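You operate a simulated robot arm through the tools that you are given. There is no shell and no other tool. Be economical: measure what you need, move in short steps, check, and stop when the job is done.

Carry out the task below with a simulated robot arm. There is one attempt and no reset: what you move stays moved.

Task
Put the shut purple box on the right half of the long steel bench away on the bench top by the grey turntable. Turn the green knob to 30 N. Take the yellow-striped egg from the left half of the long steel bench and leave it on the lower shelf of the hooded bench. Press the yellow button to switch it up. Put the blue-striped egg from the left half of the long steel bench on the top of the white table. Take the white egg from the top of the green belt and leave it on top of the grey box there. Fetch the grey peg and stand it on the right end of the hooded bench. Put the purple-striped egg from the right end of the hooded bench in the small grey tub on the top of the white plate. Push the orange drawer shut. The order is free. Set down upright: yellow-striped egg, blue-striped egg, white egg, grey peg.

Only the result counts: the job must be done as asked and must still hold three seconds after the hand-in. Knocking over, shifting, dropping, spilling or breaking anything else fails it.

Robot
A 7-joint arm with a two-finger parallel gripper on a trunk, on a base that drives. Base frame: it is fixed to the floor where the robot stands at the start and does not move with it; the origin is under the middle of the robot, x ahead of it, y to its left, z up; the surface under the hand at the start is at about z = 80. Lengths are in cm, angles in degrees, forces in N, time in s.
With the tool pointing down near the work surface it reaches from about 20 to 72 cm from the robot's upright axis, wherever it stands. Its first joint turns from -166.0 to 166.0 degrees. Places, roughly: bench top by the grey turntable (22x34 cm) [-8, 276, 86]; blue-striped egg (5x5x6 cm) [-10, 170, 80]; green knob [10, 120, 80]; grey box [-400, 575, 75]; grey peg (3x3x5 cm) [-380, 570, 80]; lower shelf of the hooded bench [10, 450, 30]; orange drawer [-110, 790, 60]; purple-striped egg (5x5x6 cm) [-40, 540, 90]; right end of the hooded bench [-20, 540, 80]; shut purple box [50, 0, 75]; small grey tub [-150, 750, 100]; top of the white table [70, 270, 80]; white egg (5x5x6 cm) [-390, 570, 80]; yellow button [20, 150, 90]; yellow-striped egg (5x5x6 cm) [10, 140, 80]. Payload 1.57 kg.
The TCP is the grasp point between the finger pads, 3 cm short of the fingertips. In the tool frame z runs along the fingers and y along their closing line. The gripper opens to 11 cm. The fingers are 2.4 cm wide and 1.2 cm thick; the gripper's body (4.8 by 11.2 cm) begins 7.8 cm behind the TCP.
Orientation is told as [roll, pitch, yaw] about the base's x, y, z axes, in that order, counted from this pose: with the fingers straight down and closing along the base's y, the tool's x points along the base's -x, its y along +y and its z along -z.

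Tools
- The arm moves only by the tool servo_tool. Its argument "commands" is one flat list of numbers, 7 for each row, row after row: the shift along the tool's x, y, z in cm, then the turn, a rotation vector about the tool's x, y, z in degrees, then the closure, from 0 (fully open) to 1 (shut). In form: [x, y, z, wx, wy, wz, gripper, x, y, z, wx, wy, wz, gripper, ...]. A call has 1 to 10 rows; each row shifts and turns the commanded pose from where the row before left it, along the tool's axes as they then stand. A row lasts 0.2 s, in which the tool goes at most 5 cm and 8.6 degrees; a call with a longer step from one row to the next is refused whole, and so is a gripper value outside its range. A pose out of reach is approached as far as the arm can. The call stops where the force on the tool passes 40 N (or 10 N more than at its start, if that is more) or the arm is blocked; 0.2 s more then pass. The fingers move at their own pace (about 4.5 cm/s each) and stop on an object; they squeeze with about 26 N. The grip force told is the motor's: it shows also when the fingers shut on nothing. Time passes only in rows, and 0.2 s behind the last, so rows that do not move let the fingers close. The reply holds the time, the measured pose of the TCP, the force on the tool along the base axes, the opening and the grip force, in the units named above and with some noise, with the torque about the TCP (base axes, N m) and any sound that the robot's microphone picked up, and new pictures: "pictures" is both (left out), scene, wrist or none.
- Cameras (640 x 400 px; columns grow to the right, rows downward): "scene" is now at [1.73, 13.83, 143.61]; the picture's right is [-0.22, -0.98, 0.00], its down [-0.72, 0.16, -0.68] and it looks along [0.66, -0.15, -0.73] (base axes); focal length 289 px, centre (320, 200). "wrist" rides on the gripper at [7, 1.6, -14.1] in the tool frame; the picture's right is [-0.23, 0.97, 0.00], its down [-0.86, -0.20, -0.48] and it looks along [-0.47, -0.11, 0.88] (tool axes); focal length 222 px, centre (320, 200). There is no depth. A picture from a camera that has moved, and an enlarged one, comes with that camera's place and axes in the base frame and with its lens.
- slide_trunk(by): slides the trunk up (or, below 0, down) by that many cm; the arm and the scene camera ride with it, the base frame stays. It gives what a move gives, with no picture.
- roll_base(legs): drives the robot by 1 to 6 legs, each [ahead, turn to the left] in cm and degrees, along the robot's own axes; the way and the turn of a leg run together, so that a leg with both is an arc; at most 150 cm and 180 degrees a leg. The arm and the cameras ride along, it lands a little off, and it stops where it bumps. It gives what a move gives, and a new picture of the scene camera.
- turn_head(pan, tilt): turns the head with the scene camera to pan (to the left, within 155 degrees either way) and tilt (down, from -29 to 69), counted from straight ahead of the robot. It gives what a move gives, and a new picture of the scene camera.
- inspect(camera, box): a new picture of the part [left, top, right, bottom] of that camera's present view, enlarged. The clock stands still meanwhile.
- finish_job(): hands the job in; it is judged then, once.

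Work in short steps. Places have to be worked out from the pictures, the camera data and where the tool is seen: move nearer, look again, correct. Check each grasp and each placing, and mend what went wrong. You have 217 turns and 260 pictures in all, those below and enlarged ones among them. Open the gripper and draw the arm clear of the work before you hand the job in, unless the task says otherwise.

The tools are called after "Request:" as a command line: name --argument value ..., lists and objects as JSON in quotes. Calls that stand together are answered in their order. servo_tool: Moves the arm, as the interface text tells. Its arguments: {"type":"object","properties":{"commands":{"type":"array","items":{"type":"number"}},"pictures":{"type":"string","enum":["both","scene","wrist","none"]}},"required":["commands"]} The other tools are called the same way: slide_trunk (by) slides the trunk up or down; roll_base (legs) drives the base; turn_head (pan, tilt) turns the head that bears the scene camera; inspect (camera, box) takes an enlarged picture of a part of a camera's view; finish_job () hands the job in.

At the start:

```text
t: 0.0
ee_pos: [47.55, -7.55, 101.64]
ee_rot: [0.1, -0.1, 0.1]
contact_force: [0.4, -0.3, -0.3]
torque: [-0.02, -0.01, -0.04]
gripper_width: 11.02
finger_force: 0.1
trunk travel left (down, up): [-37.5, 21.5]
robot x, y, heading: [-0.05, -0.13, 0.0]
head pan, tilt: [-12.8, 47.3]
```

scene: 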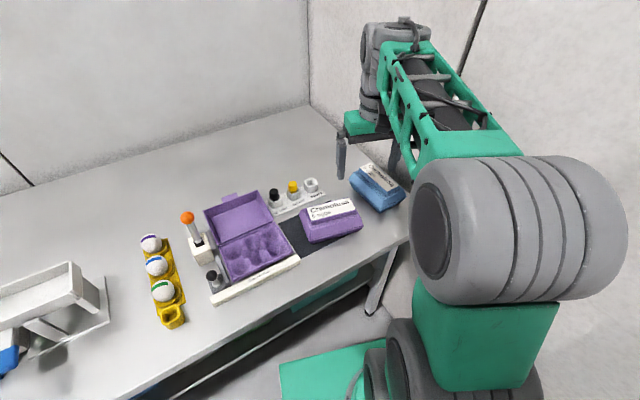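
wrist: 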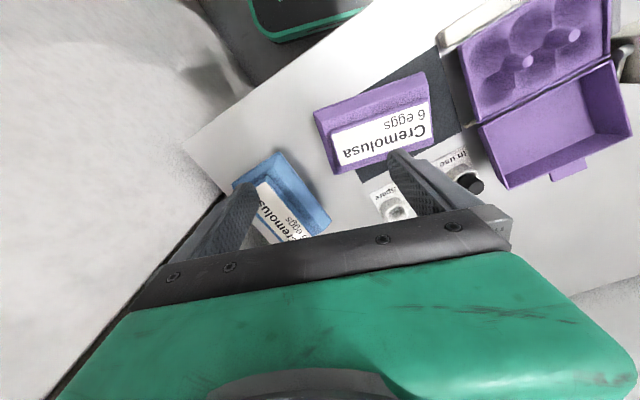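

I start by enlarging the views of the bench to measure the closed purple box.

Request:
inspect --camera "scene" --box '[120, 150, 420, 340]'

Request:
inspect --camera "wrist" --box '[200, 40, 520, 240]'

```text
2.11 times, centred on (270, 245) of scene
camera zoom: at [1.73, 13.83, 143.61], right [-0.22, -0.98, 0.0], down [-0.72, 0.16, -0.68], along [0.66, -0.15, -0.73], focal length 608 px, centre (425, 105)
```

zoom: 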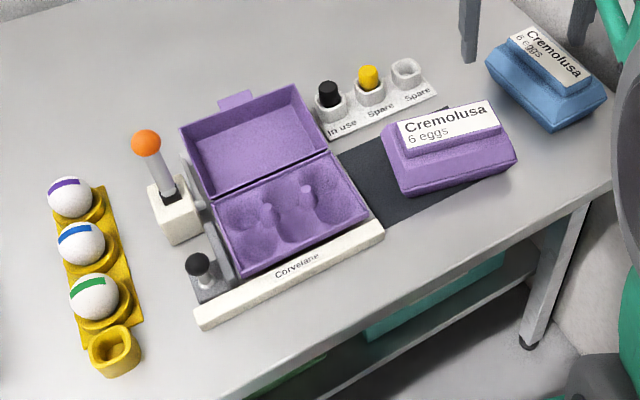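

```text
2.00 times, centred on (360, 140) of wrist
camera zoom: at [40.6, -5.93, 115.72], right [0.23, 0.97, 0.0], down [0.86, -0.2, 0.48], along [0.47, -0.11, -0.88], focal length 444 px, centre (240, 320)
```

zoom: 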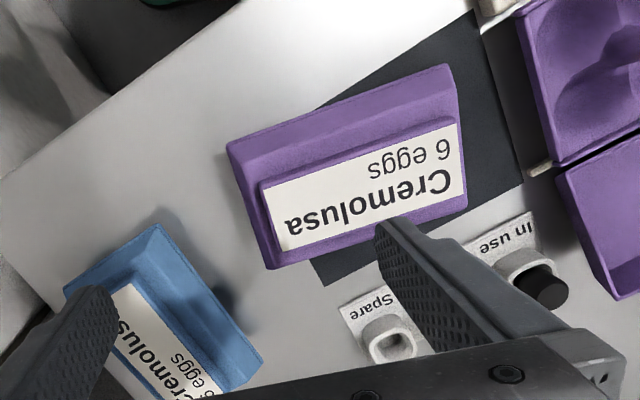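

The closed purple box is at about (48.6, 0), its top at z≈87, roughly 15 cm along y and 10 cm along x. I move above it and turn the fingers so they close across its short side.

Request:
servo_tool --commands '[0, 4, 0, 0, 0, 0, 0, -1, 3.6, 0, 0, 0, 0, 0, 0, 0, 0, 0, 0, 8.4, 0, 0, 0, 0, 0, 0, 8.4, 0, 0, 0, 0, 0, 0, 8.4, 0, 0, 0, 0, 0, 0, 8.4, 0, 0, 0, 0, 0, 0, 8.4, 0, 0, 0, 0, 0, 0, 8.4, 0, 0, 0, 0, 0, 0, 8.4, 0, 0, 0, 0, 0, 0, 8.4, 0]' --pictures "none"

Request:
servo_tool --commands '[0, 0, 0, 0, 0, 8, 0, 0, 0, 0, 0, 0, 8.1, 0]'

```text
t: 2.2
ee_pos: [48.56, 0.01, 101.74]
ee_rot: [0.1, 0.0, -67.3]
contact_force: [-0.2, -0.6, 0.4]
torque: [0.03, -0.01, 0.01]
gripper_width: 11.0
finger_force: 0.0
trunk travel left (down, up): [-37.5, 21.5]
robot x, y, heading: [0.23, 0.51, 0.2]
head pan, tilt: [-12.8, 47.3]
```

```text
t: 2.8
ee_pos: [48.58, 0.03, 101.64]
ee_rot: [0.0, 0.0, -83.4]
contact_force: [-0.2, -0.1, -0.5]
torque: [-0.01, -0.01, -0.01]
gripper_width: 11.01
finger_force: 0.0
trunk travel left (down, up): [-37.5, 21.5]
robot x, y, heading: [-0.09, 0.37, 0.0]
head pan, tilt: [-12.8, 47.3]
camera scene: at [1.73, 13.83, 143.61], right [-0.22, -0.98, 0.0], down [-0.72, 0.16, -0.68], along [0.66, -0.15, -0.73], focal length 289 px, centre (320, 200)
camera wrist: at [49.4, 7.18, 115.68], right [0.99, -0.11, 0.0], down [-0.1, -0.87, 0.48], along [-0.05, -0.48, -0.88], focal length 222 px, centre (320, 200)
```

scene: 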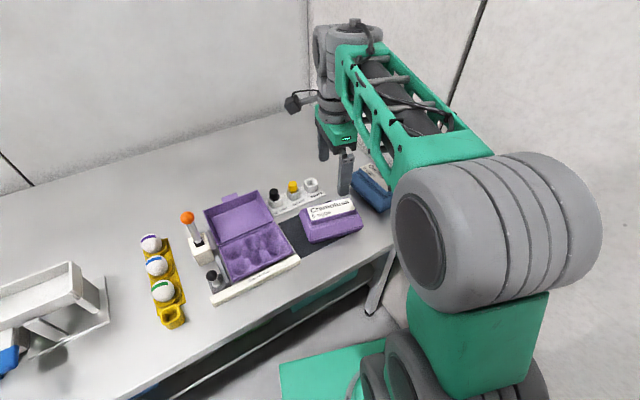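
wrist: 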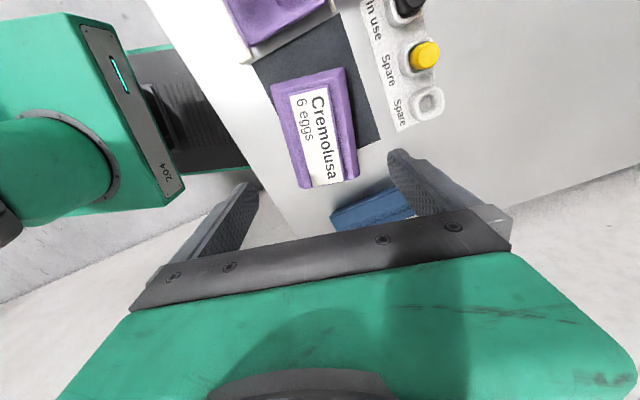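

Request:
inspect --camera "wrist" --box '[220, 40, 460, 240]'

```text
2.00 times, centred on (340, 140) of wrist
camera zoom: at [49.4, 7.18, 115.68], right [0.99, -0.11, 0.0], down [-0.1, -0.87, 0.48], along [-0.05, -0.48, -0.88], focal length 444 px, centre (280, 320)
```

zoom: 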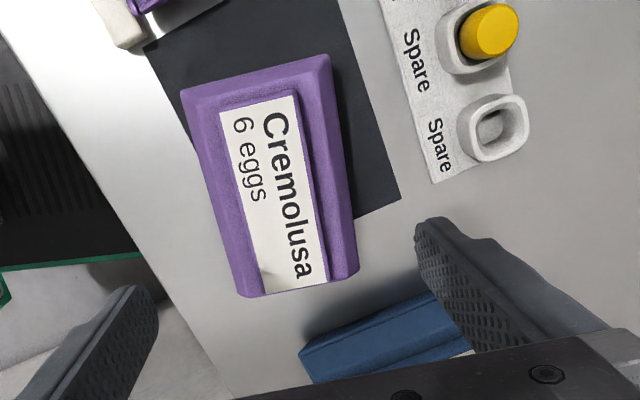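

Box centre ≈(48.65, 0.3), rim width ≈9.5, just inside the 11 cm opening. I descend part way and check the straddle.

Request:
servo_tool --commands '[0.26, 0.1, 4, 0, 0, 0.9, 0, 0, 0, 4, 0, 0, 0, 0, 0, 0, 3.6, 0, 0, 0, 0, 0, 0, 0, 0, 0, 0, 0]' --pictures "wrist"

```text
t: 3.8
ee_pos: [48.81, 0.45, 90.11]
ee_rot: [0.0, 0.1, -84.2]
contact_force: [-0.7, -0.2, 0.0]
torque: [-0.01, 0.02, -0.01]
gripper_width: 11.02
finger_force: 0.0
trunk travel left (down, up): [-37.5, 21.5]
robot x, y, heading: [-0.08, -0.15, -0.0]
head pan, tilt: [-12.8, 47.3]
camera wrist: at [49.69, 7.56, 104.07], right [0.99, -0.13, 0.0], down [-0.11, -0.87, 0.48], along [-0.06, -0.47, -0.88], focal length 222 px, centre (320, 200)
```

wrist: 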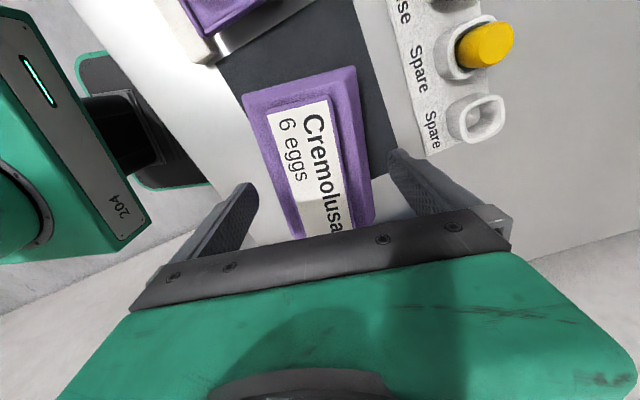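

The fingers straddle the box; I shift 0.15 cm and go down, stopping on any contact.

Request:
servo_tool --commands '[0, -0.15, 2, 0, 0, 0, 0, 0, 0, 2, 0, 0, 0, 0, 0, 0, 2, 0, 0, 0, 0, 0, 0, 0.6, 0, 0, 0, 0]' --pictures "wrist"

```text
t: 4.8
ee_pos: [48.47, 0.38, 83.33]
ee_rot: [0.0, 0.0, -84.2]
contact_force: [-0.2, -0.5, -0.1]
torque: [0.01, 0.01, 0.02]
gripper_width: 11.02
finger_force: 0.0
trunk travel left (down, up): [-37.5, 21.5]
robot x, y, heading: [-0.02, 0.09, -0.1]
head pan, tilt: [-12.8, 47.3]
camera wrist: at [49.44, 7.39, 97.44], right [0.99, -0.13, 0.0], down [-0.11, -0.87, 0.48], along [-0.06, -0.47, -0.88], focal length 222 px, centre (320, 200)
```

wrist: 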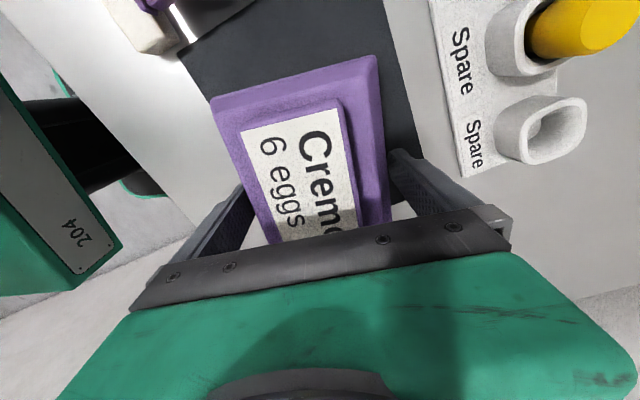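

No contact on the way down; fingers are either side. Close and check.

Request:
servo_tool --commands '[0, 0, 0, 0, 0, 0, 1, 0, 0, 0, 0, 0, 0, 1, 0, 0, 0, 0, 0, 0, 1, 0, 0, 0, 0, 0, 0, 1, 0, 0, -2, 0, 0, 0, 1, 0, 0, -3, 0, 0, 0, 1]' --pictures "both"

```text
t: 6.2
ee_pos: [48.5, 0.28, 88.45]
ee_rot: [0.0, 0.0, -84.3]
contact_force: [-1.1, 0.2, 3.9]
torque: [0.1, -0.16, -0.08]
gripper_width: 7.84
finger_force: 26.6
trunk travel left (down, up): [-37.5, 21.5]
robot x, y, heading: [-0.14, -0.04, 0.0]
head pan, tilt: [-12.8, 47.3]
camera scene: at [1.69, 13.83, 143.61], right [-0.22, -0.98, 0.0], down [-0.72, 0.16, -0.68], along [0.66, -0.15, -0.73], focal length 289 px, centre (320, 200)
camera wrist: at [49.46, 7.42, 102.5], right [0.99, -0.13, 0.0], down [-0.11, -0.87, 0.48], along [-0.06, -0.47, -0.88], focal length 222 px, centre (320, 200)
```

scene: 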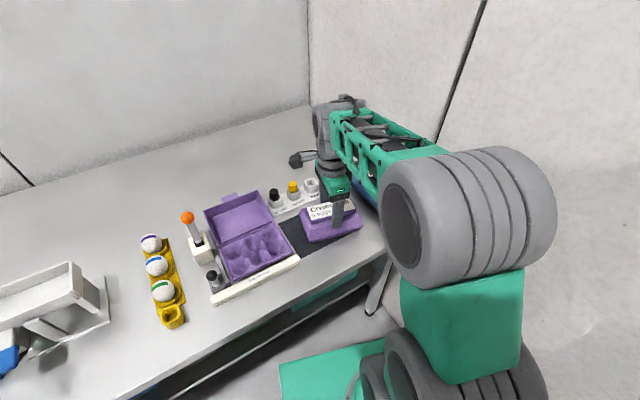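
wrist: 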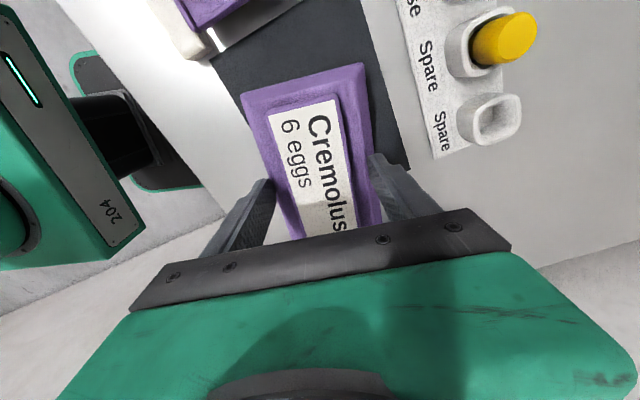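

The box appears not to have risen with the hand (its picture size shrank). I look closely.

Request:
inspect --camera "scene" --box '[250, 140, 410, 260]'

Request:
inspect --camera "wrist" --box '[200, 40, 440, 240]'

```text
3.33 times, centred on (330, 200) of scene
camera zoom: at [1.69, 13.83, 143.61], right [-0.22, -0.98, 0.0], down [-0.72, 0.16, -0.68], along [0.66, -0.15, -0.73], focal length 963 px, centre (287, 200)
```

zoom: 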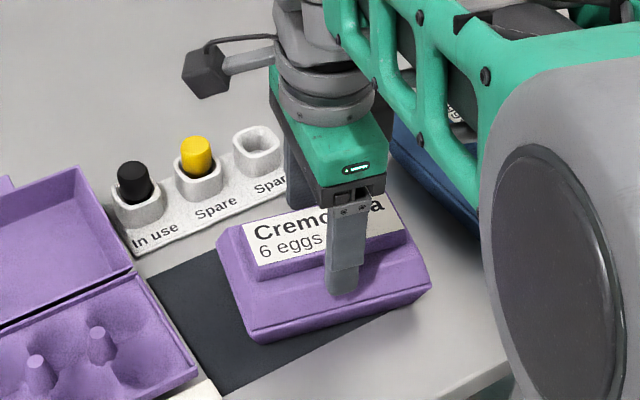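

```text
2.00 times, centred on (320, 140) of wrist
camera zoom: at [49.46, 7.42, 102.5], right [0.99, -0.13, 0.0], down [-0.11, -0.87, 0.48], along [-0.06, -0.47, -0.88], focal length 444 px, centre (320, 320)
```

zoom: 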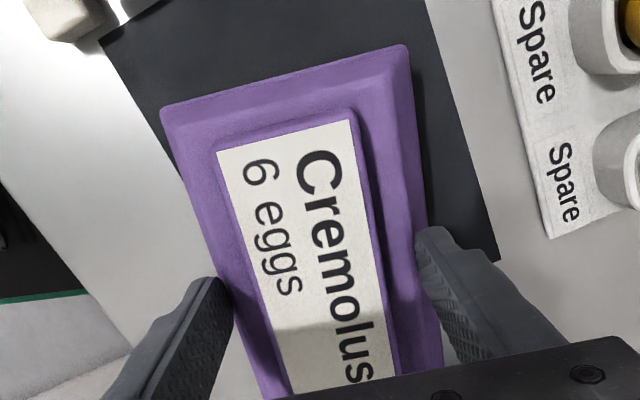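

The fingers slid up onto the sloped lid; the box stayed on the bench. I reopen, go down deeper and close without lifting to read the width.

Request:
servo_tool --commands '[0, 0, 0, 0, 0, 0, 0, 0, 0, 0, 0, 0, 0, 0, 0, 0, 0, 0, 0, 0, 0, 0, 0, 0, 0, 0, 0, 0]' --pictures "wrist"

Request:
inspect --camera "wrist" --box '[200, 40, 440, 240]'

```text
t: 7.2
ee_pos: [48.69, 0.36, 88.32]
ee_rot: [0.1, 0.0, -84.3]
contact_force: [0.6, -0.6, 0.4]
torque: [-0.01, 0.02, -0.01]
gripper_width: 11.0
finger_force: 0.1
trunk travel left (down, up): [-37.5, 21.5]
robot x, y, heading: [-0.2, 0.02, -0.0]
head pan, tilt: [-12.8, 47.3]
camera wrist: at [49.49, 7.42, 102.39], right [0.99, -0.13, 0.0], down [-0.11, -0.87, 0.48], along [-0.06, -0.47, -0.88], focal length 222 px, centre (320, 200)
```

wrist: 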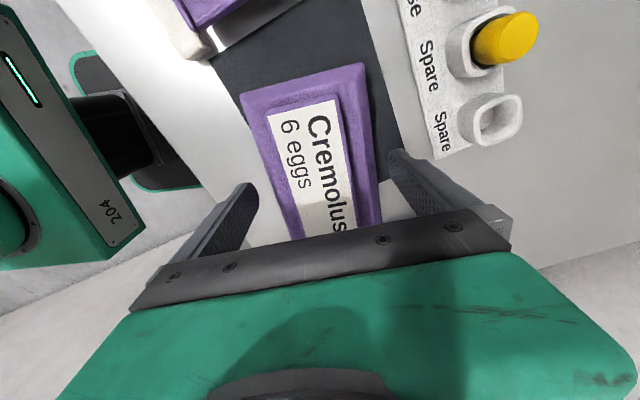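

```text
2.00 times, centred on (320, 140) of wrist
camera zoom: at [49.49, 7.42, 102.39], right [0.99, -0.13, 0.0], down [-0.11, -0.87, 0.48], along [-0.06, -0.47, -0.88], focal length 444 px, centre (320, 320)
```

zoom: 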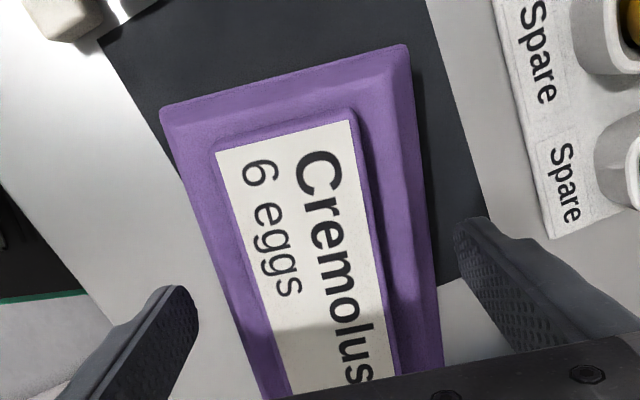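

Request:
servo_tool --commands '[0, 0, 3, 0, 0, 0, 0, 0, 0, 2, 0, 0, 0, 0, 0, 0, 0.5, 0, 0, 0, 0, 0, 0, 0, 0, 0, 0, 1, 0, 0, 0, 0, 0, 0, 1, 0, 0, 0, 0, 0, 0, 1, 0, 0, 0, 0, 0, 0, 1]' --pictures "both"

Request:
inspect --camera "scene" --box '[250, 140, 410, 260]'

```text
t: 8.8
ee_pos: [48.65, 0.38, 83.1]
ee_rot: [0.1, 0.0, -84.2]
contact_force: [1.2, 0.3, 7.1]
torque: [-0.07, 0.11, 0.0]
gripper_width: 9.99
finger_force: 26.4
trunk travel left (down, up): [-37.5, 21.5]
robot x, y, heading: [-0.03, -0.14, 0.0]
head pan, tilt: [-12.8, 47.3]
camera scene: at [1.7, 13.83, 143.61], right [-0.22, -0.98, 0.0], down [-0.72, 0.16, -0.68], along [0.66, -0.15, -0.73], focal length 289 px, centre (320, 200)
camera wrist: at [49.4, 7.48, 97.03], right [0.99, -0.13, 0.0], down [-0.11, -0.87, 0.48], along [-0.06, -0.47, -0.88], focal length 222 px, centre (320, 200)
```

scene: 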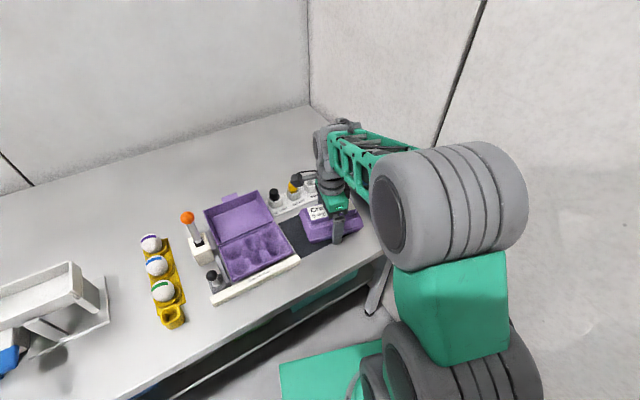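
wrist: 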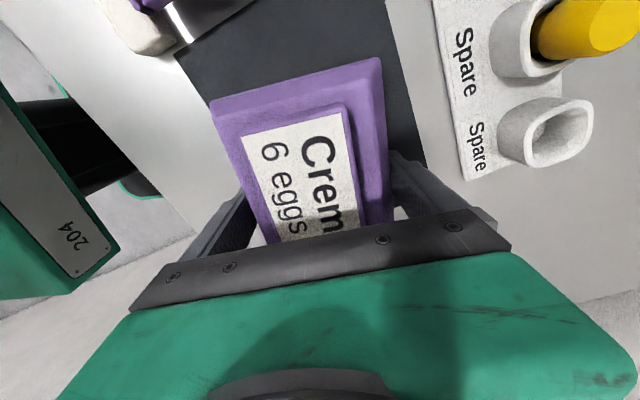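

```text
3.33 times, centred on (330, 200) of scene
camera zoom: at [1.7, 13.83, 143.61], right [-0.22, -0.98, 0.0], down [-0.72, 0.16, -0.68], along [0.66, -0.15, -0.73], focal length 963 px, centre (287, 200)
```

zoom: 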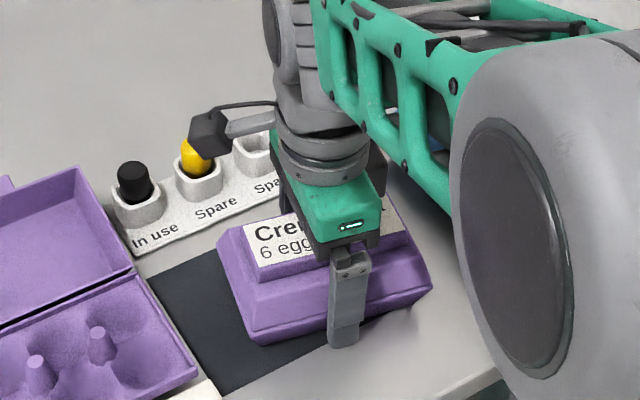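

The squeeze pushes the tool up (7 N): the tips are still on the lid slope above the widest seam. Triangulating the bench gives z≈79, so I can open and go ~1.6 cm lower.

Request:
servo_tool --commands '[0, 0, 0, 0, 0, 0, 0, 0, 0, 0, 0, 0, 0, 0, 0, 0, 0, 0, 0, 0, 0, 0, 0, 0.6, 0, 0, 0, 0, 0, 0, 0.5, 0, 0, 0, 0, 0, 0, 0.5, 0, 0, 0, 0, 0, 0, 0, 0, 0, 0, 0]' --pictures "none"

```text
t: 9.8
ee_pos: [48.95, 0.3, 83.06]
ee_rot: [0.8, 0.0, -84.1]
contact_force: [-0.4, 0.4, 12.0]
torque: [-0.05, 0.76, -0.04]
gripper_width: 11.01
finger_force: 0.0
trunk travel left (down, up): [-37.5, 21.5]
robot x, y, heading: [0.37, 0.02, 0.0]
head pan, tilt: [-12.8, 47.3]
stopped in row 5: the force on the tool passed its limit at 46 N (the readings are from after the stop); the commanded pose is now the measured one
```

Left side met something at TCP z=83.06. I look closely at the fingertips.

Request:
servo_tool --commands '[0, 0, -0.2, 0, 0, 0, 0]' --pictures "none"

Request:
inspect --camera "wrist" --box '[180, 60, 450, 240]'

Request:
inspect --camera "scene" --box '[290, 180, 380, 250]'

```text
t: 10.2
ee_pos: [48.81, 0.49, 83.02]
ee_rot: [0.5, 0.0, -84.2]
contact_force: [1.0, 3.6, 4.2]
torque: [0.12, 0.25, -0.21]
gripper_width: 10.86
finger_force: 0.0
trunk travel left (down, up): [-37.5, 21.5]
robot x, y, heading: [-0.33, -0.18, -0.0]
head pan, tilt: [-12.8, 47.3]
```

```text
2.22 times, centred on (315, 150) of wrist
camera zoom: at [49.57, 7.52, 97.08], right [0.99, -0.13, 0.01], down [-0.12, -0.87, 0.48], along [-0.05, -0.47, -0.88], focal length 494 px, centre (331, 311)
```

zoom: 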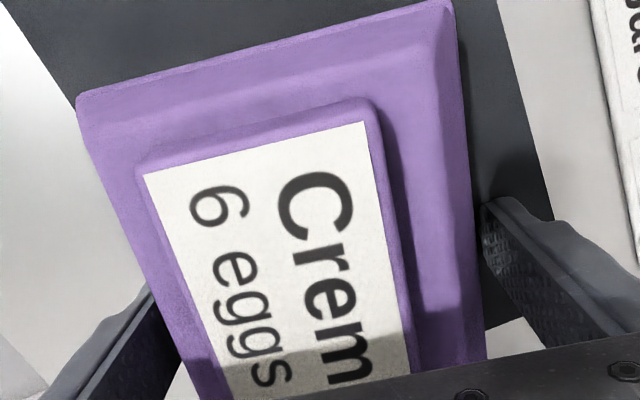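

```text
5.71 times, centred on (335, 215) of scene
camera zoom: at [1.72, 13.87, 143.58], right [-0.22, -0.98, 0.0], down [-0.72, 0.16, -0.68], along [0.66, -0.15, -0.73], focal length 1650 px, centre (234, 114)
```

zoom: 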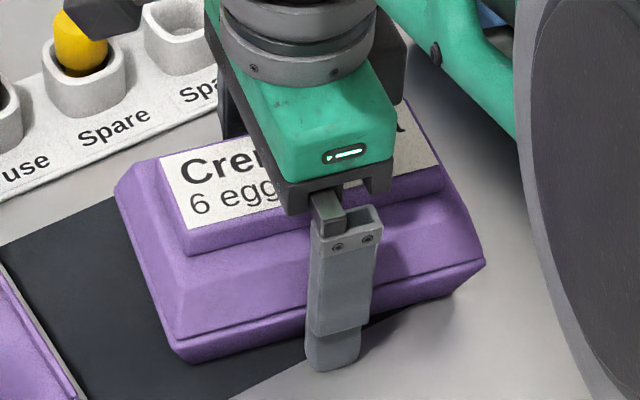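

The tips rest on the bench (z≈80) with the seam between the pads. I grip firmly and lift slowly this time.

Request:
servo_tool --commands '[0, 0, 0, 0, 0, 0, 1, 0, 0, 0, 0, 0, 0, 1, 0, 0, 0, 0, 0, 0, 1, 0, 0, 0, 0, 0, 0, 1, 0, 0, 0, 0, 0, 0, 1, 0, 0, -0.3, 0, 0, 0, 1, 0, 0, -0.4, 0, 0, 0, 1, 0, 0, -0.4, 0, 0, 0, 1, 0, 0, -0.4, 0, 0, 0, 1]' --pictures "wrist"

```text
t: 12.2
ee_pos: [48.74, 0.34, 84.6]
ee_rot: [0.4, 0.0, -84.2]
contact_force: [0.6, 0.5, -4.1]
torque: [0.03, 0.0, 0.01]
gripper_width: 10.0
finger_force: 25.9
trunk travel left (down, up): [-37.5, 21.5]
robot x, y, heading: [-0.09, 0.05, 0.2]
head pan, tilt: [-12.8, 47.3]
camera wrist: at [49.57, 7.5, 98.66], right [0.99, -0.13, 0.01], down [-0.12, -0.87, 0.48], along [-0.05, -0.47, -0.88], focal length 222 px, centre (320, 200)
```

wrist: 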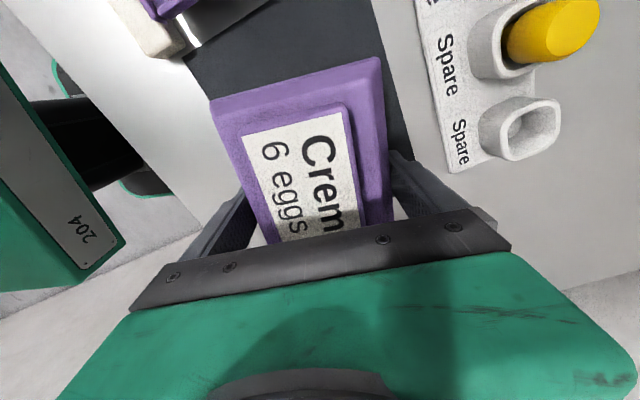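

The box is now held (−4 N weight, unchanged in the view). I lift it high, then survey with the head.

Request:
servo_tool --commands '[0, 0, -1, 0, 0, 0, 1, 0, 0, -2, 0, 0, 0, 1, 0, 0, -2.5, 0, 0, 0, 1, 0, 0, -2.5, 0, 0, 0, 1, 0, 0, -2.5, 0, 0, 0, 1, 0, 0, -2.5, 0, 0, 0, 1, 0, 0, -2.5, 0, 0, 0, 1, 0, 0, -2.5, 0, 0, 0, 1, 0, 0, -1, 0, 0, 0, 1]' --pictures "wrist"

Request:
turn_head --pan 60 --tilt 20

Request:
turn_head --pan 110 --tilt 20

```text
t: 14.2
ee_pos: [48.61, 0.32, 103.68]
ee_rot: [0.5, 0.0, -84.1]
contact_force: [0.4, -0.3, -4.3]
torque: [0.02, 0.0, 0.0]
gripper_width: 9.99
finger_force: 26.2
trunk travel left (down, up): [-37.5, 21.5]
robot x, y, heading: [-0.13, 0.05, 0.3]
head pan, tilt: [-12.8, 47.3]
camera wrist: at [49.4, 7.47, 117.67], right [0.99, -0.13, 0.01], down [-0.12, -0.87, 0.48], along [-0.05, -0.47, -0.88], focal length 222 px, centre (320, 200)
```

wrist: 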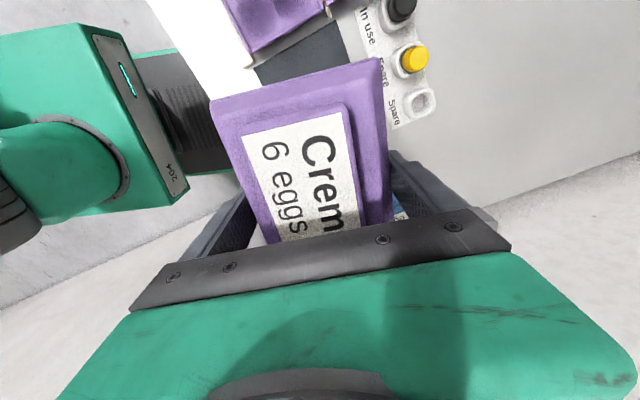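

```text
t: 15.7
ee_pos: [48.7, 0.44, 103.59]
ee_rot: [0.5, 0.0, -84.3]
contact_force: [0.6, 0.2, -4.1]
torque: [0.01, -0.02, -0.02]
gripper_width: 9.99
finger_force: 26.0
trunk travel left (down, up): [-37.5, 21.5]
robot x, y, heading: [-0.12, 0.14, -0.2]
head pan, tilt: [60.0, 20.0]
camera scene: at [-1.32, 23.66, 147.79], right [0.87, -0.5, 0.0], down [-0.17, -0.3, -0.94], along [0.47, 0.81, -0.34], focal length 289 px, centre (320, 200)
```

scene: 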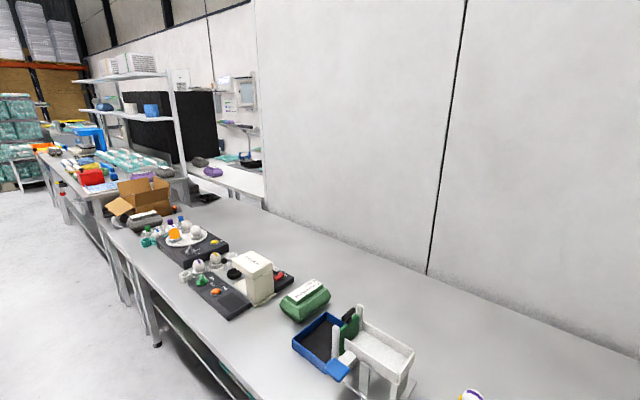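

```text
t: 16.9
ee_pos: [48.76, 0.34, 103.57]
ee_rot: [0.5, 0.0, -84.1]
contact_force: [-0.1, 1.0, -4.0]
torque: [-0.03, -0.02, -0.02]
gripper_width: 9.98
finger_force: 26.0
trunk travel left (down, up): [-37.5, 21.5]
robot x, y, heading: [-0.22, -0.05, 0.1]
head pan, tilt: [110.0, 20.0]
camera scene: at [-9.16, 24.35, 147.8], right [0.94, 0.34, 0.0], down [0.12, -0.32, -0.94], along [-0.32, 0.88, -0.34], focal length 289 px, centre (320, 200)
```

scene: 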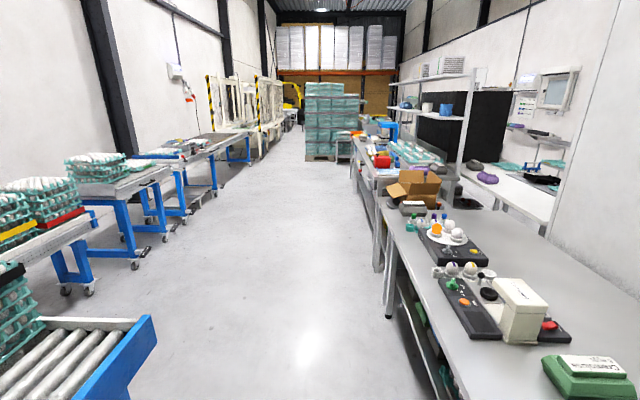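

A clear overview. I enlarge the bench-end area to find the turntable and the egg stations.

Request:
inspect --camera "scene" --box '[340, 100, 600, 262]'

Request:
inspect --camera "scene" --box '[400, 190, 640, 340]'

```text
2.46 times, centred on (470, 181) of scene
camera zoom: at [-9.16, 24.35, 147.8], right [0.94, 0.34, 0.0], down [0.12, -0.32, -0.94], along [-0.32, 0.88, -0.34], focal length 711 px, centre (-49, 247)
```

zoom: 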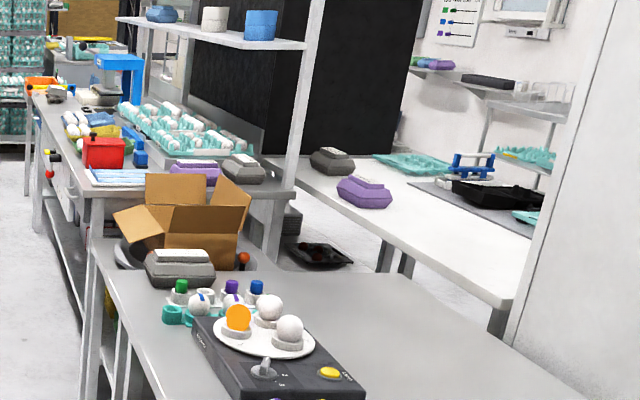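

```text
2.67 times, centred on (520, 265) of scene
camera zoom: at [-9.16, 24.35, 147.8], right [0.94, 0.34, 0.0], down [0.12, -0.32, -0.94], along [-0.32, 0.88, -0.34], focal length 770 px, centre (-213, 27)
```

zoom: 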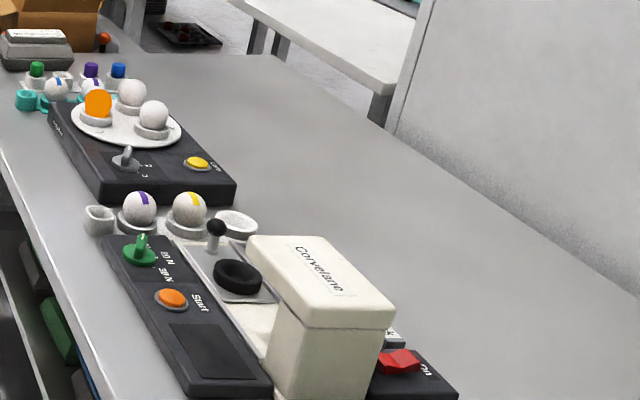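

I raise the trunk for clearance, then turn left about 110° and drive along the bench.

Request:
slide_trunk --by 15

Request:
roll_base --legs '[[0, 110]]'

```text
t: 18.6
ee_pos: [48.67, 0.46, 118.59]
ee_rot: [0.5, -0.1, -84.3]
contact_force: [1.0, -0.5, -3.6]
torque: [0.02, -0.01, -0.02]
gripper_width: 9.99
finger_force: 25.8
trunk travel left (down, up): [-52.5, 6.5]
robot x, y, heading: [-0.01, -0.12, 0.1]
head pan, tilt: [110.0, 20.0]
```

```text
t: 23.6
ee_pos: [-16.24, 45.88, 118.5]
ee_rot: [0.5, -0.1, 25.0]
contact_force: [-0.4, 0.1, -3.1]
torque: [0.0, 0.01, -0.01]
gripper_width: 9.98
finger_force: 26.3
trunk travel left (down, up): [-52.5, 6.5]
robot x, y, heading: [-0.14, -0.01, 109.0]
head pan, tilt: [110.0, 20.0]
camera scene: at [-19.89, -16.47, 162.79], right [-0.63, 0.78, 0.0], down [0.27, 0.22, -0.94], along [-0.73, -0.59, -0.34], focal length 289 px, centre (320, 200)
```

scene: 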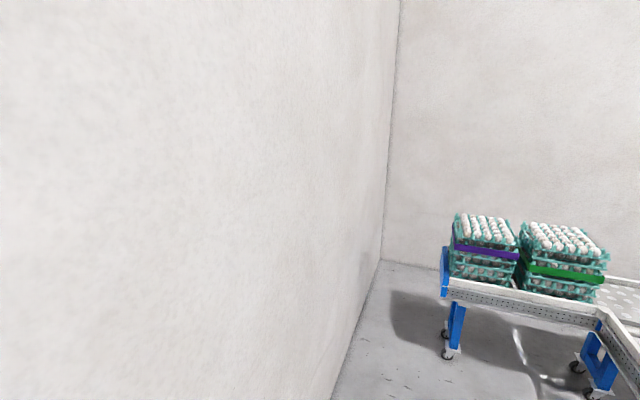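

Request:
roll_base --legs '[[100, 0]]'

Request:
turn_head --pan -35 --tilt 25

```text
t: 28.8
ee_pos: [-49.21, 140.58, 118.63]
ee_rot: [0.5, 0.0, 25.1]
contact_force: [0.2, 0.7, -4.6]
torque: [0.0, -0.03, -0.03]
gripper_width: 9.99
finger_force: 26.1
trunk travel left (down, up): [-52.5, 6.5]
robot x, y, heading: [-32.78, 94.76, 109.3]
head pan, tilt: [110.0, 20.0]
camera scene: at [-52.81, 78.31, 162.8], right [-0.63, 0.78, 0.0], down [0.27, 0.22, -0.94], along [-0.73, -0.59, -0.34], focal length 289 px, centre (320, 200)
```

scene: 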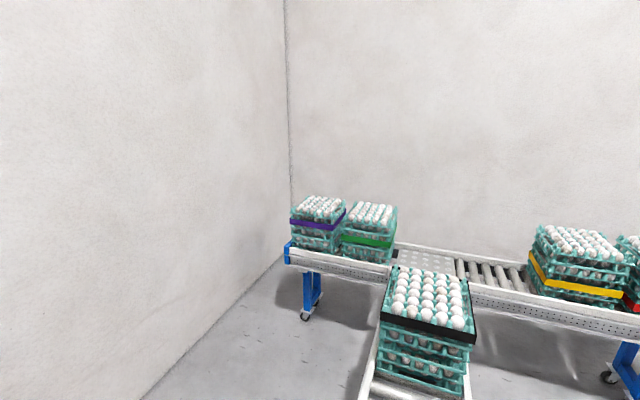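

```text
t: 31.1
ee_pos: [-49.2, 140.64, 118.56]
ee_rot: [0.5, 0.0, 25.1]
contact_force: [0.8, 0.1, -4.3]
torque: [0.0, 0.03, 0.01]
gripper_width: 10.0
finger_force: 25.5
trunk travel left (down, up): [-52.5, 6.5]
robot x, y, heading: [-32.51, 94.82, 109.4]
head pan, tilt: [-35.0, 25.0]
camera scene: at [-43.06, 93.04, 161.99], right [0.96, -0.27, 0.0], down [-0.12, -0.41, -0.91], along [0.25, 0.87, -0.42], focal length 289 px, centre (320, 200)
```

scene: 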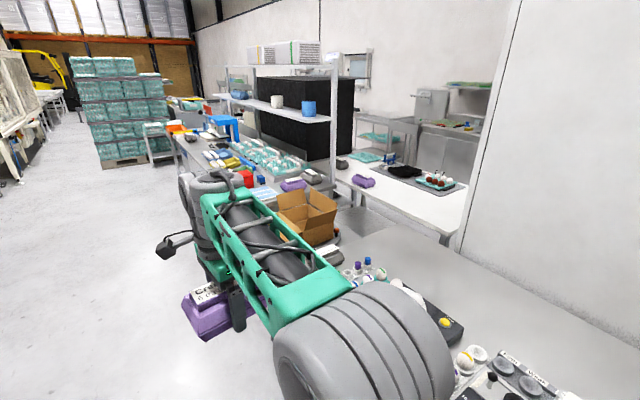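

Request:
roll_base --legs '[[90, 0]]'

Request:
turn_head --pan -75 --tilt 35

```text
t: 35.9
ee_pos: [-79.79, 226.05, 118.67]
ee_rot: [0.5, 0.0, 25.5]
contact_force: [0.5, -0.3, -3.8]
torque: [-0.02, 0.0, 0.0]
gripper_width: 9.97
finger_force: 25.8
trunk travel left (down, up): [-52.5, 6.5]
robot x, y, heading: [-62.99, 180.43, 109.6]
head pan, tilt: [-35.0, 25.0]
camera scene: at [-73.21, 178.57, 161.98], right [0.96, -0.26, 0.0], down [-0.11, -0.41, -0.91], along [0.24, 0.87, -0.42], focal length 289 px, centre (320, 200)
```

scene: 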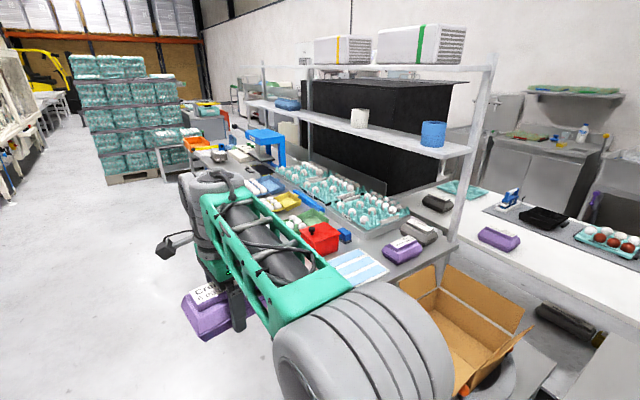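

```text
t: 36.9
ee_pos: [-79.72, 225.98, 118.59]
ee_rot: [0.5, -0.1, 25.5]
contact_force: [0.2, 0.2, -4.0]
torque: [0.01, 0.05, 0.0]
gripper_width: 9.99
finger_force: 25.7
trunk travel left (down, up): [-52.5, 6.5]
robot x, y, heading: [-62.85, 180.6, 109.8]
head pan, tilt: [-75.0, 35.0]
camera scene: at [-68.4, 174.68, 160.41], right [0.57, -0.82, 0.0], down [-0.47, -0.33, -0.82], along [0.67, 0.47, -0.57], focal length 289 px, centre (320, 200)
```

scene: 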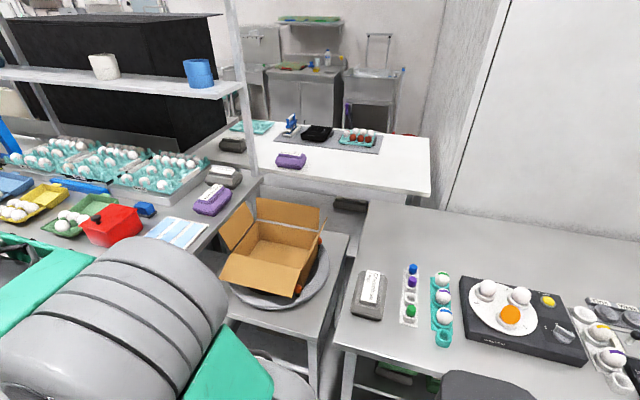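

Request:
inspect --camera "scene" --box '[130, 130, 340, 310]'

```text
2.22 times, centred on (235, 220) of scene
camera zoom: at [-68.4, 174.68, 160.41], right [0.57, -0.82, 0.0], down [-0.47, -0.33, -0.82], along [0.67, 0.47, -0.57], focal length 642 px, centre (509, 156)
```

zoom: 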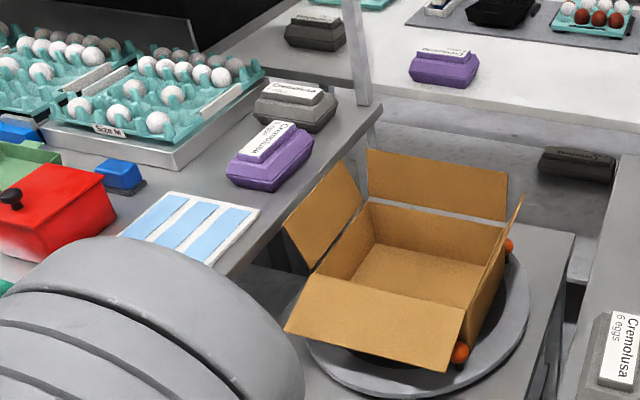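

The bench with the purple and grey cartons right of the rack is the target; free space lies just beyond the purple carton (≈(-16,284)). I drive on ~83 cm and turn right to face the bench.

Request:
roll_base --legs '[[83, 0], [0, -91.5]]'

Request:
turn_head --pan 0 --tilt 40

```text
t: 45.2
ee_pos: [-43.84, 271.81, 118.62]
ee_rot: [0.5, 0.0, -68.1]
contact_force: [-0.3, 0.0, -4.4]
torque: [-0.01, 0.02, 0.0]
gripper_width: 10.02
finger_force: 25.7
trunk travel left (down, up): [-52.5, 6.5]
robot x, y, heading: [-90.55, 257.85, 16.1]
head pan, tilt: [-75.0, 35.0]
camera scene: at [-95.91, 263.72, 160.41], right [-0.86, -0.52, 0.0], down [-0.3, 0.49, -0.82], along [0.42, -0.7, -0.57], focal length 289 px, centre (320, 200)
```

scene: 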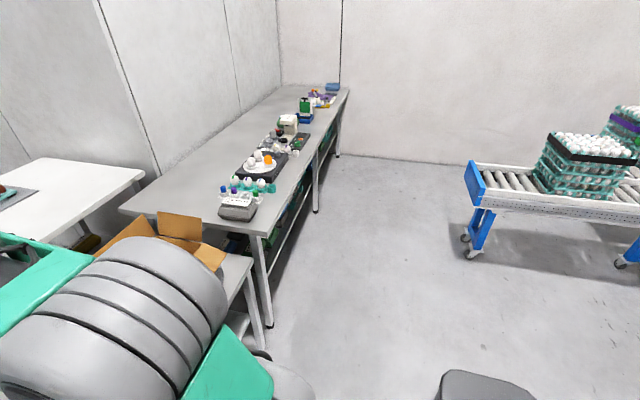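

```text
t: 46.7
ee_pos: [-43.73, 271.76, 118.55]
ee_rot: [0.4, 0.0, -68.1]
contact_force: [-0.4, 0.6, -4.3]
torque: [0.0, 0.03, 0.03]
gripper_width: 9.99
finger_force: 26.3
trunk travel left (down, up): [-52.5, 6.5]
robot x, y, heading: [-90.3, 257.99, 15.9]
head pan, tilt: [0.0, 40.0]
camera scene: at [-92.3, 273.63, 159.65], right [0.28, -0.96, 0.0], down [-0.62, -0.18, -0.77], along [0.74, 0.21, -0.64], focal length 289 px, centre (320, 200)
```

scene: 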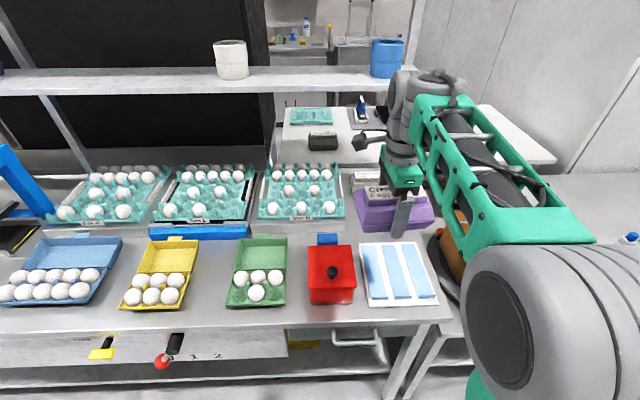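

Request:
inspect --camera "scene" --box '[220, 120, 480, 330]'

Request:
servo_tool --commands '[0, 0, 0, 0, 0, 0, 1]' --pictures "wrist"

```text
1.90 times, centred on (350, 225) of scene
camera zoom: at [-92.3, 273.63, 159.65], right [0.28, -0.96, 0.0], down [-0.62, -0.18, -0.77], along [0.74, 0.21, -0.64], focal length 550 px, centre (263, 152)
```

zoom: 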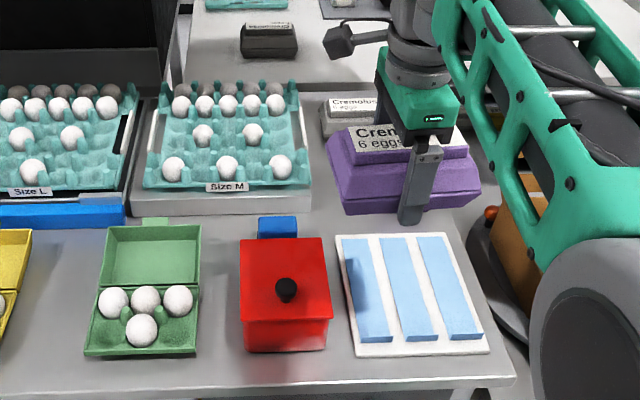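

```text
t: 47.1
ee_pos: [-43.83, 271.91, 118.58]
ee_rot: [0.5, 0.1, -68.1]
contact_force: [0.0, -0.3, -3.8]
torque: [-0.01, 0.02, -0.02]
gripper_width: 9.98
finger_force: 25.8
trunk travel left (down, up): [-52.5, 6.5]
robot x, y, heading: [-90.23, 257.72, 15.9]
head pan, tilt: [0.0, 40.0]
camera wrist: at [-45.04, 278.85, 132.63], right [0.99, 0.15, 0.01], down [0.13, -0.87, 0.48], along [0.08, -0.47, -0.88], focal length 222 px, centre (320, 200)
```

wrist: 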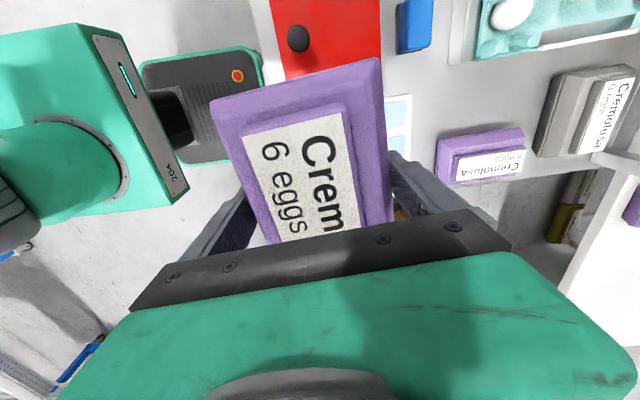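

The free gap (v-width ≈12 cm) lies between the existing purple carton and the tray stand. I move the hand forward at height to measure that gap with the wrist camera.

Request:
servo_tool --commands '[-1.9, 3.2, 0, 0, 0, 0, 1, -1.9, 3.2, 0, 0, 0, 0, 1, -1.9, 3.2, 0, 0, 0, 0, 1, -1.9, 3.2, 0, 0, 0, 0, 1, -1.9, 3.2, 0, 0, 0, 0, 1, -1.9, 3.2, 0, 0, 0, 0, 1]' --pictures "wrist"

Request:
inspect --camera "wrist" --box '[280, 0, 600, 200]'

```text
t: 48.5
ee_pos: [-23.17, 268.26, 118.05]
ee_rot: [0.3, 0.0, -68.1]
contact_force: [1.5, 0.8, -4.9]
torque: [-0.01, 0.08, 0.03]
gripper_width: 9.97
finger_force: 25.8
out of reach, approached as far as the arm can: row 6
trunk travel left (down, up): [-52.5, 6.5]
robot x, y, heading: [-90.84, 258.03, 15.9]
head pan, tilt: [0.0, 40.0]
camera wrist: at [-24.37, 275.3, 132.04], right [0.99, 0.15, 0.01], down [0.13, -0.87, 0.48], along [0.08, -0.47, -0.88], focal length 222 px, centre (320, 200)
```

wrist: 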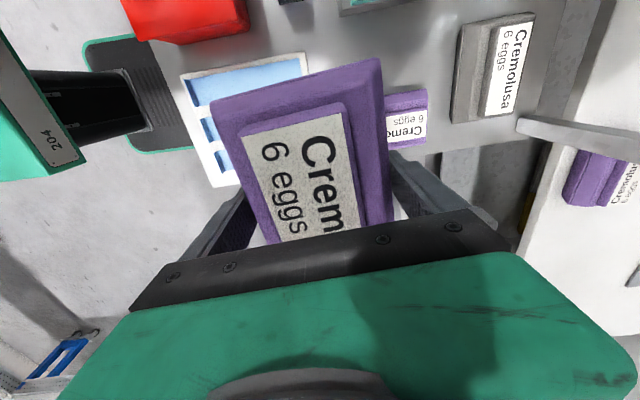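

```text
2.00 times, centred on (440, 100) of wrist
camera zoom: at [-24.37, 275.3, 132.04], right [0.99, 0.15, 0.01], down [0.13, -0.87, 0.48], along [0.08, -0.47, -0.88], focal length 444 px, centre (80, 400)
```

zoom: 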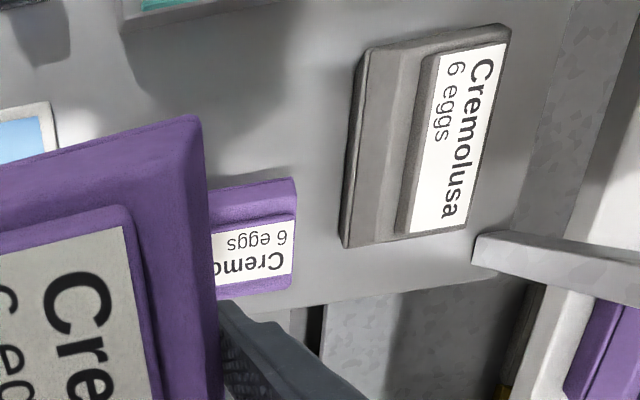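

Gap measured ≈12.9 cm between purple carton and tray stand. I turn the box so its long side lies along the bench depth, pulling it back while doing so.

Request:
servo_tool --commands '[0, -3, 0, 0, 0, 0, 1, 0, -3, 0, 0, 0, -8.5, 1, 0, -3, 0, 0, 0, -8.5, 1, 0, -1, 0, 0, 0, -8.5, 1, 0, 0, 0, 0, 0, -8.5, 1, 0, 0, 0, 0, 0, -8.5, 1, 0, 0, 0, 0, 0, -8.5, 1, 0, 0, 0, 0, 0, -8.5, 1, 0, 0, 0, 0, 0, -8.5, 1, 0, 0, 0, 0, 0, -8.5, 1]' --pictures "none"

Request:
roll_base --legs '[[9, 0]]'

Request:
servo_tool --commands '[0, 0, 0, 0, 0, -8.6, 1]' --pictures "wrist"

```text
t: 50.7
ee_pos: [-32.32, 263.73, 117.74]
ee_rot: [0.1, -0.5, 8.7]
contact_force: [-0.1, -1.1, -4.2]
torque: [0.01, 0.04, 0.01]
gripper_width: 9.99
finger_force: 26.2
trunk travel left (down, up): [-52.5, 6.5]
robot x, y, heading: [-90.05, 258.04, 16.2]
head pan, tilt: [0.0, 40.0]
```

```text
t: 51.8
ee_pos: [-23.6, 266.33, 117.78]
ee_rot: [0.1, -0.4, 8.4]
contact_force: [0.5, 1.1, -4.7]
torque: [-0.02, 0.03, 0.01]
gripper_width: 9.97
finger_force: 25.9
trunk travel left (down, up): [-52.5, 6.5]
robot x, y, heading: [-81.72, 260.67, 16.3]
head pan, tilt: [0.0, 40.0]
camera scene: at [-83.4, 276.18, 159.65], right [0.28, -0.96, 0.0], down [-0.62, -0.18, -0.77], along [0.74, 0.21, -0.64], focal length 289 px, centre (320, 200)
```

scene: 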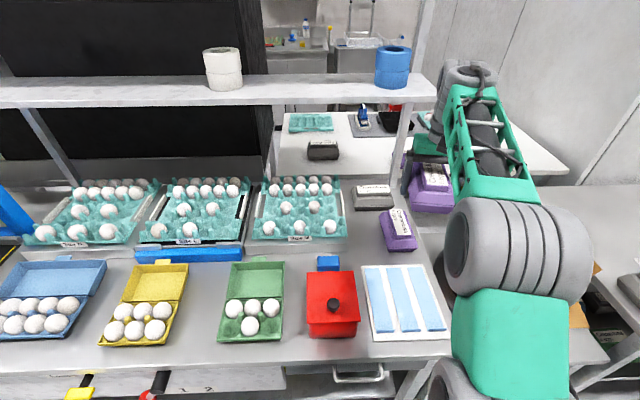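

```text
t: 52.2
ee_pos: [-23.5, 266.18, 117.7]
ee_rot: [-0.1, -0.4, 17.0]
contact_force: [-0.4, 0.0, -5.1]
torque: [-0.01, -0.03, 0.0]
gripper_width: 10.0
finger_force: 26.1
trunk travel left (down, up): [-52.5, 6.5]
robot x, y, heading: [-82.05, 260.5, 15.9]
head pan, tilt: [0.0, 40.0]
camera wrist: at [-30.79, 265.73, 131.73], right [-0.07, 1.0, 0.0], down [0.87, 0.06, 0.48], along [0.48, 0.03, -0.88], focal length 222 px, centre (320, 200)
```

wrist: 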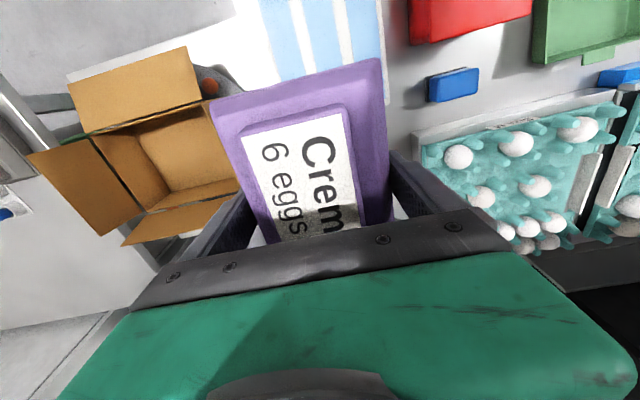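

The scene camera now sees the target area unobstructed; I enlarge it.

Request:
inspect --camera "scene" --box '[310, 170, 470, 290]'

```text
3.33 times, centred on (390, 230) of scene
camera zoom: at [-83.52, 276.15, 159.65], right [0.28, -0.96, 0.0], down [-0.62, -0.18, -0.77], along [0.74, 0.21, -0.64], focal length 963 px, centre (87, 100)
```

zoom: 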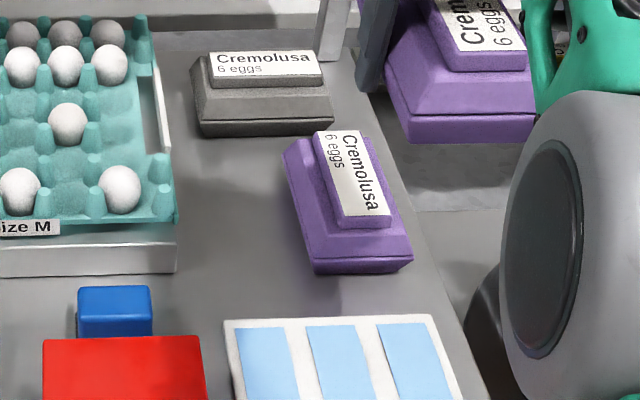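

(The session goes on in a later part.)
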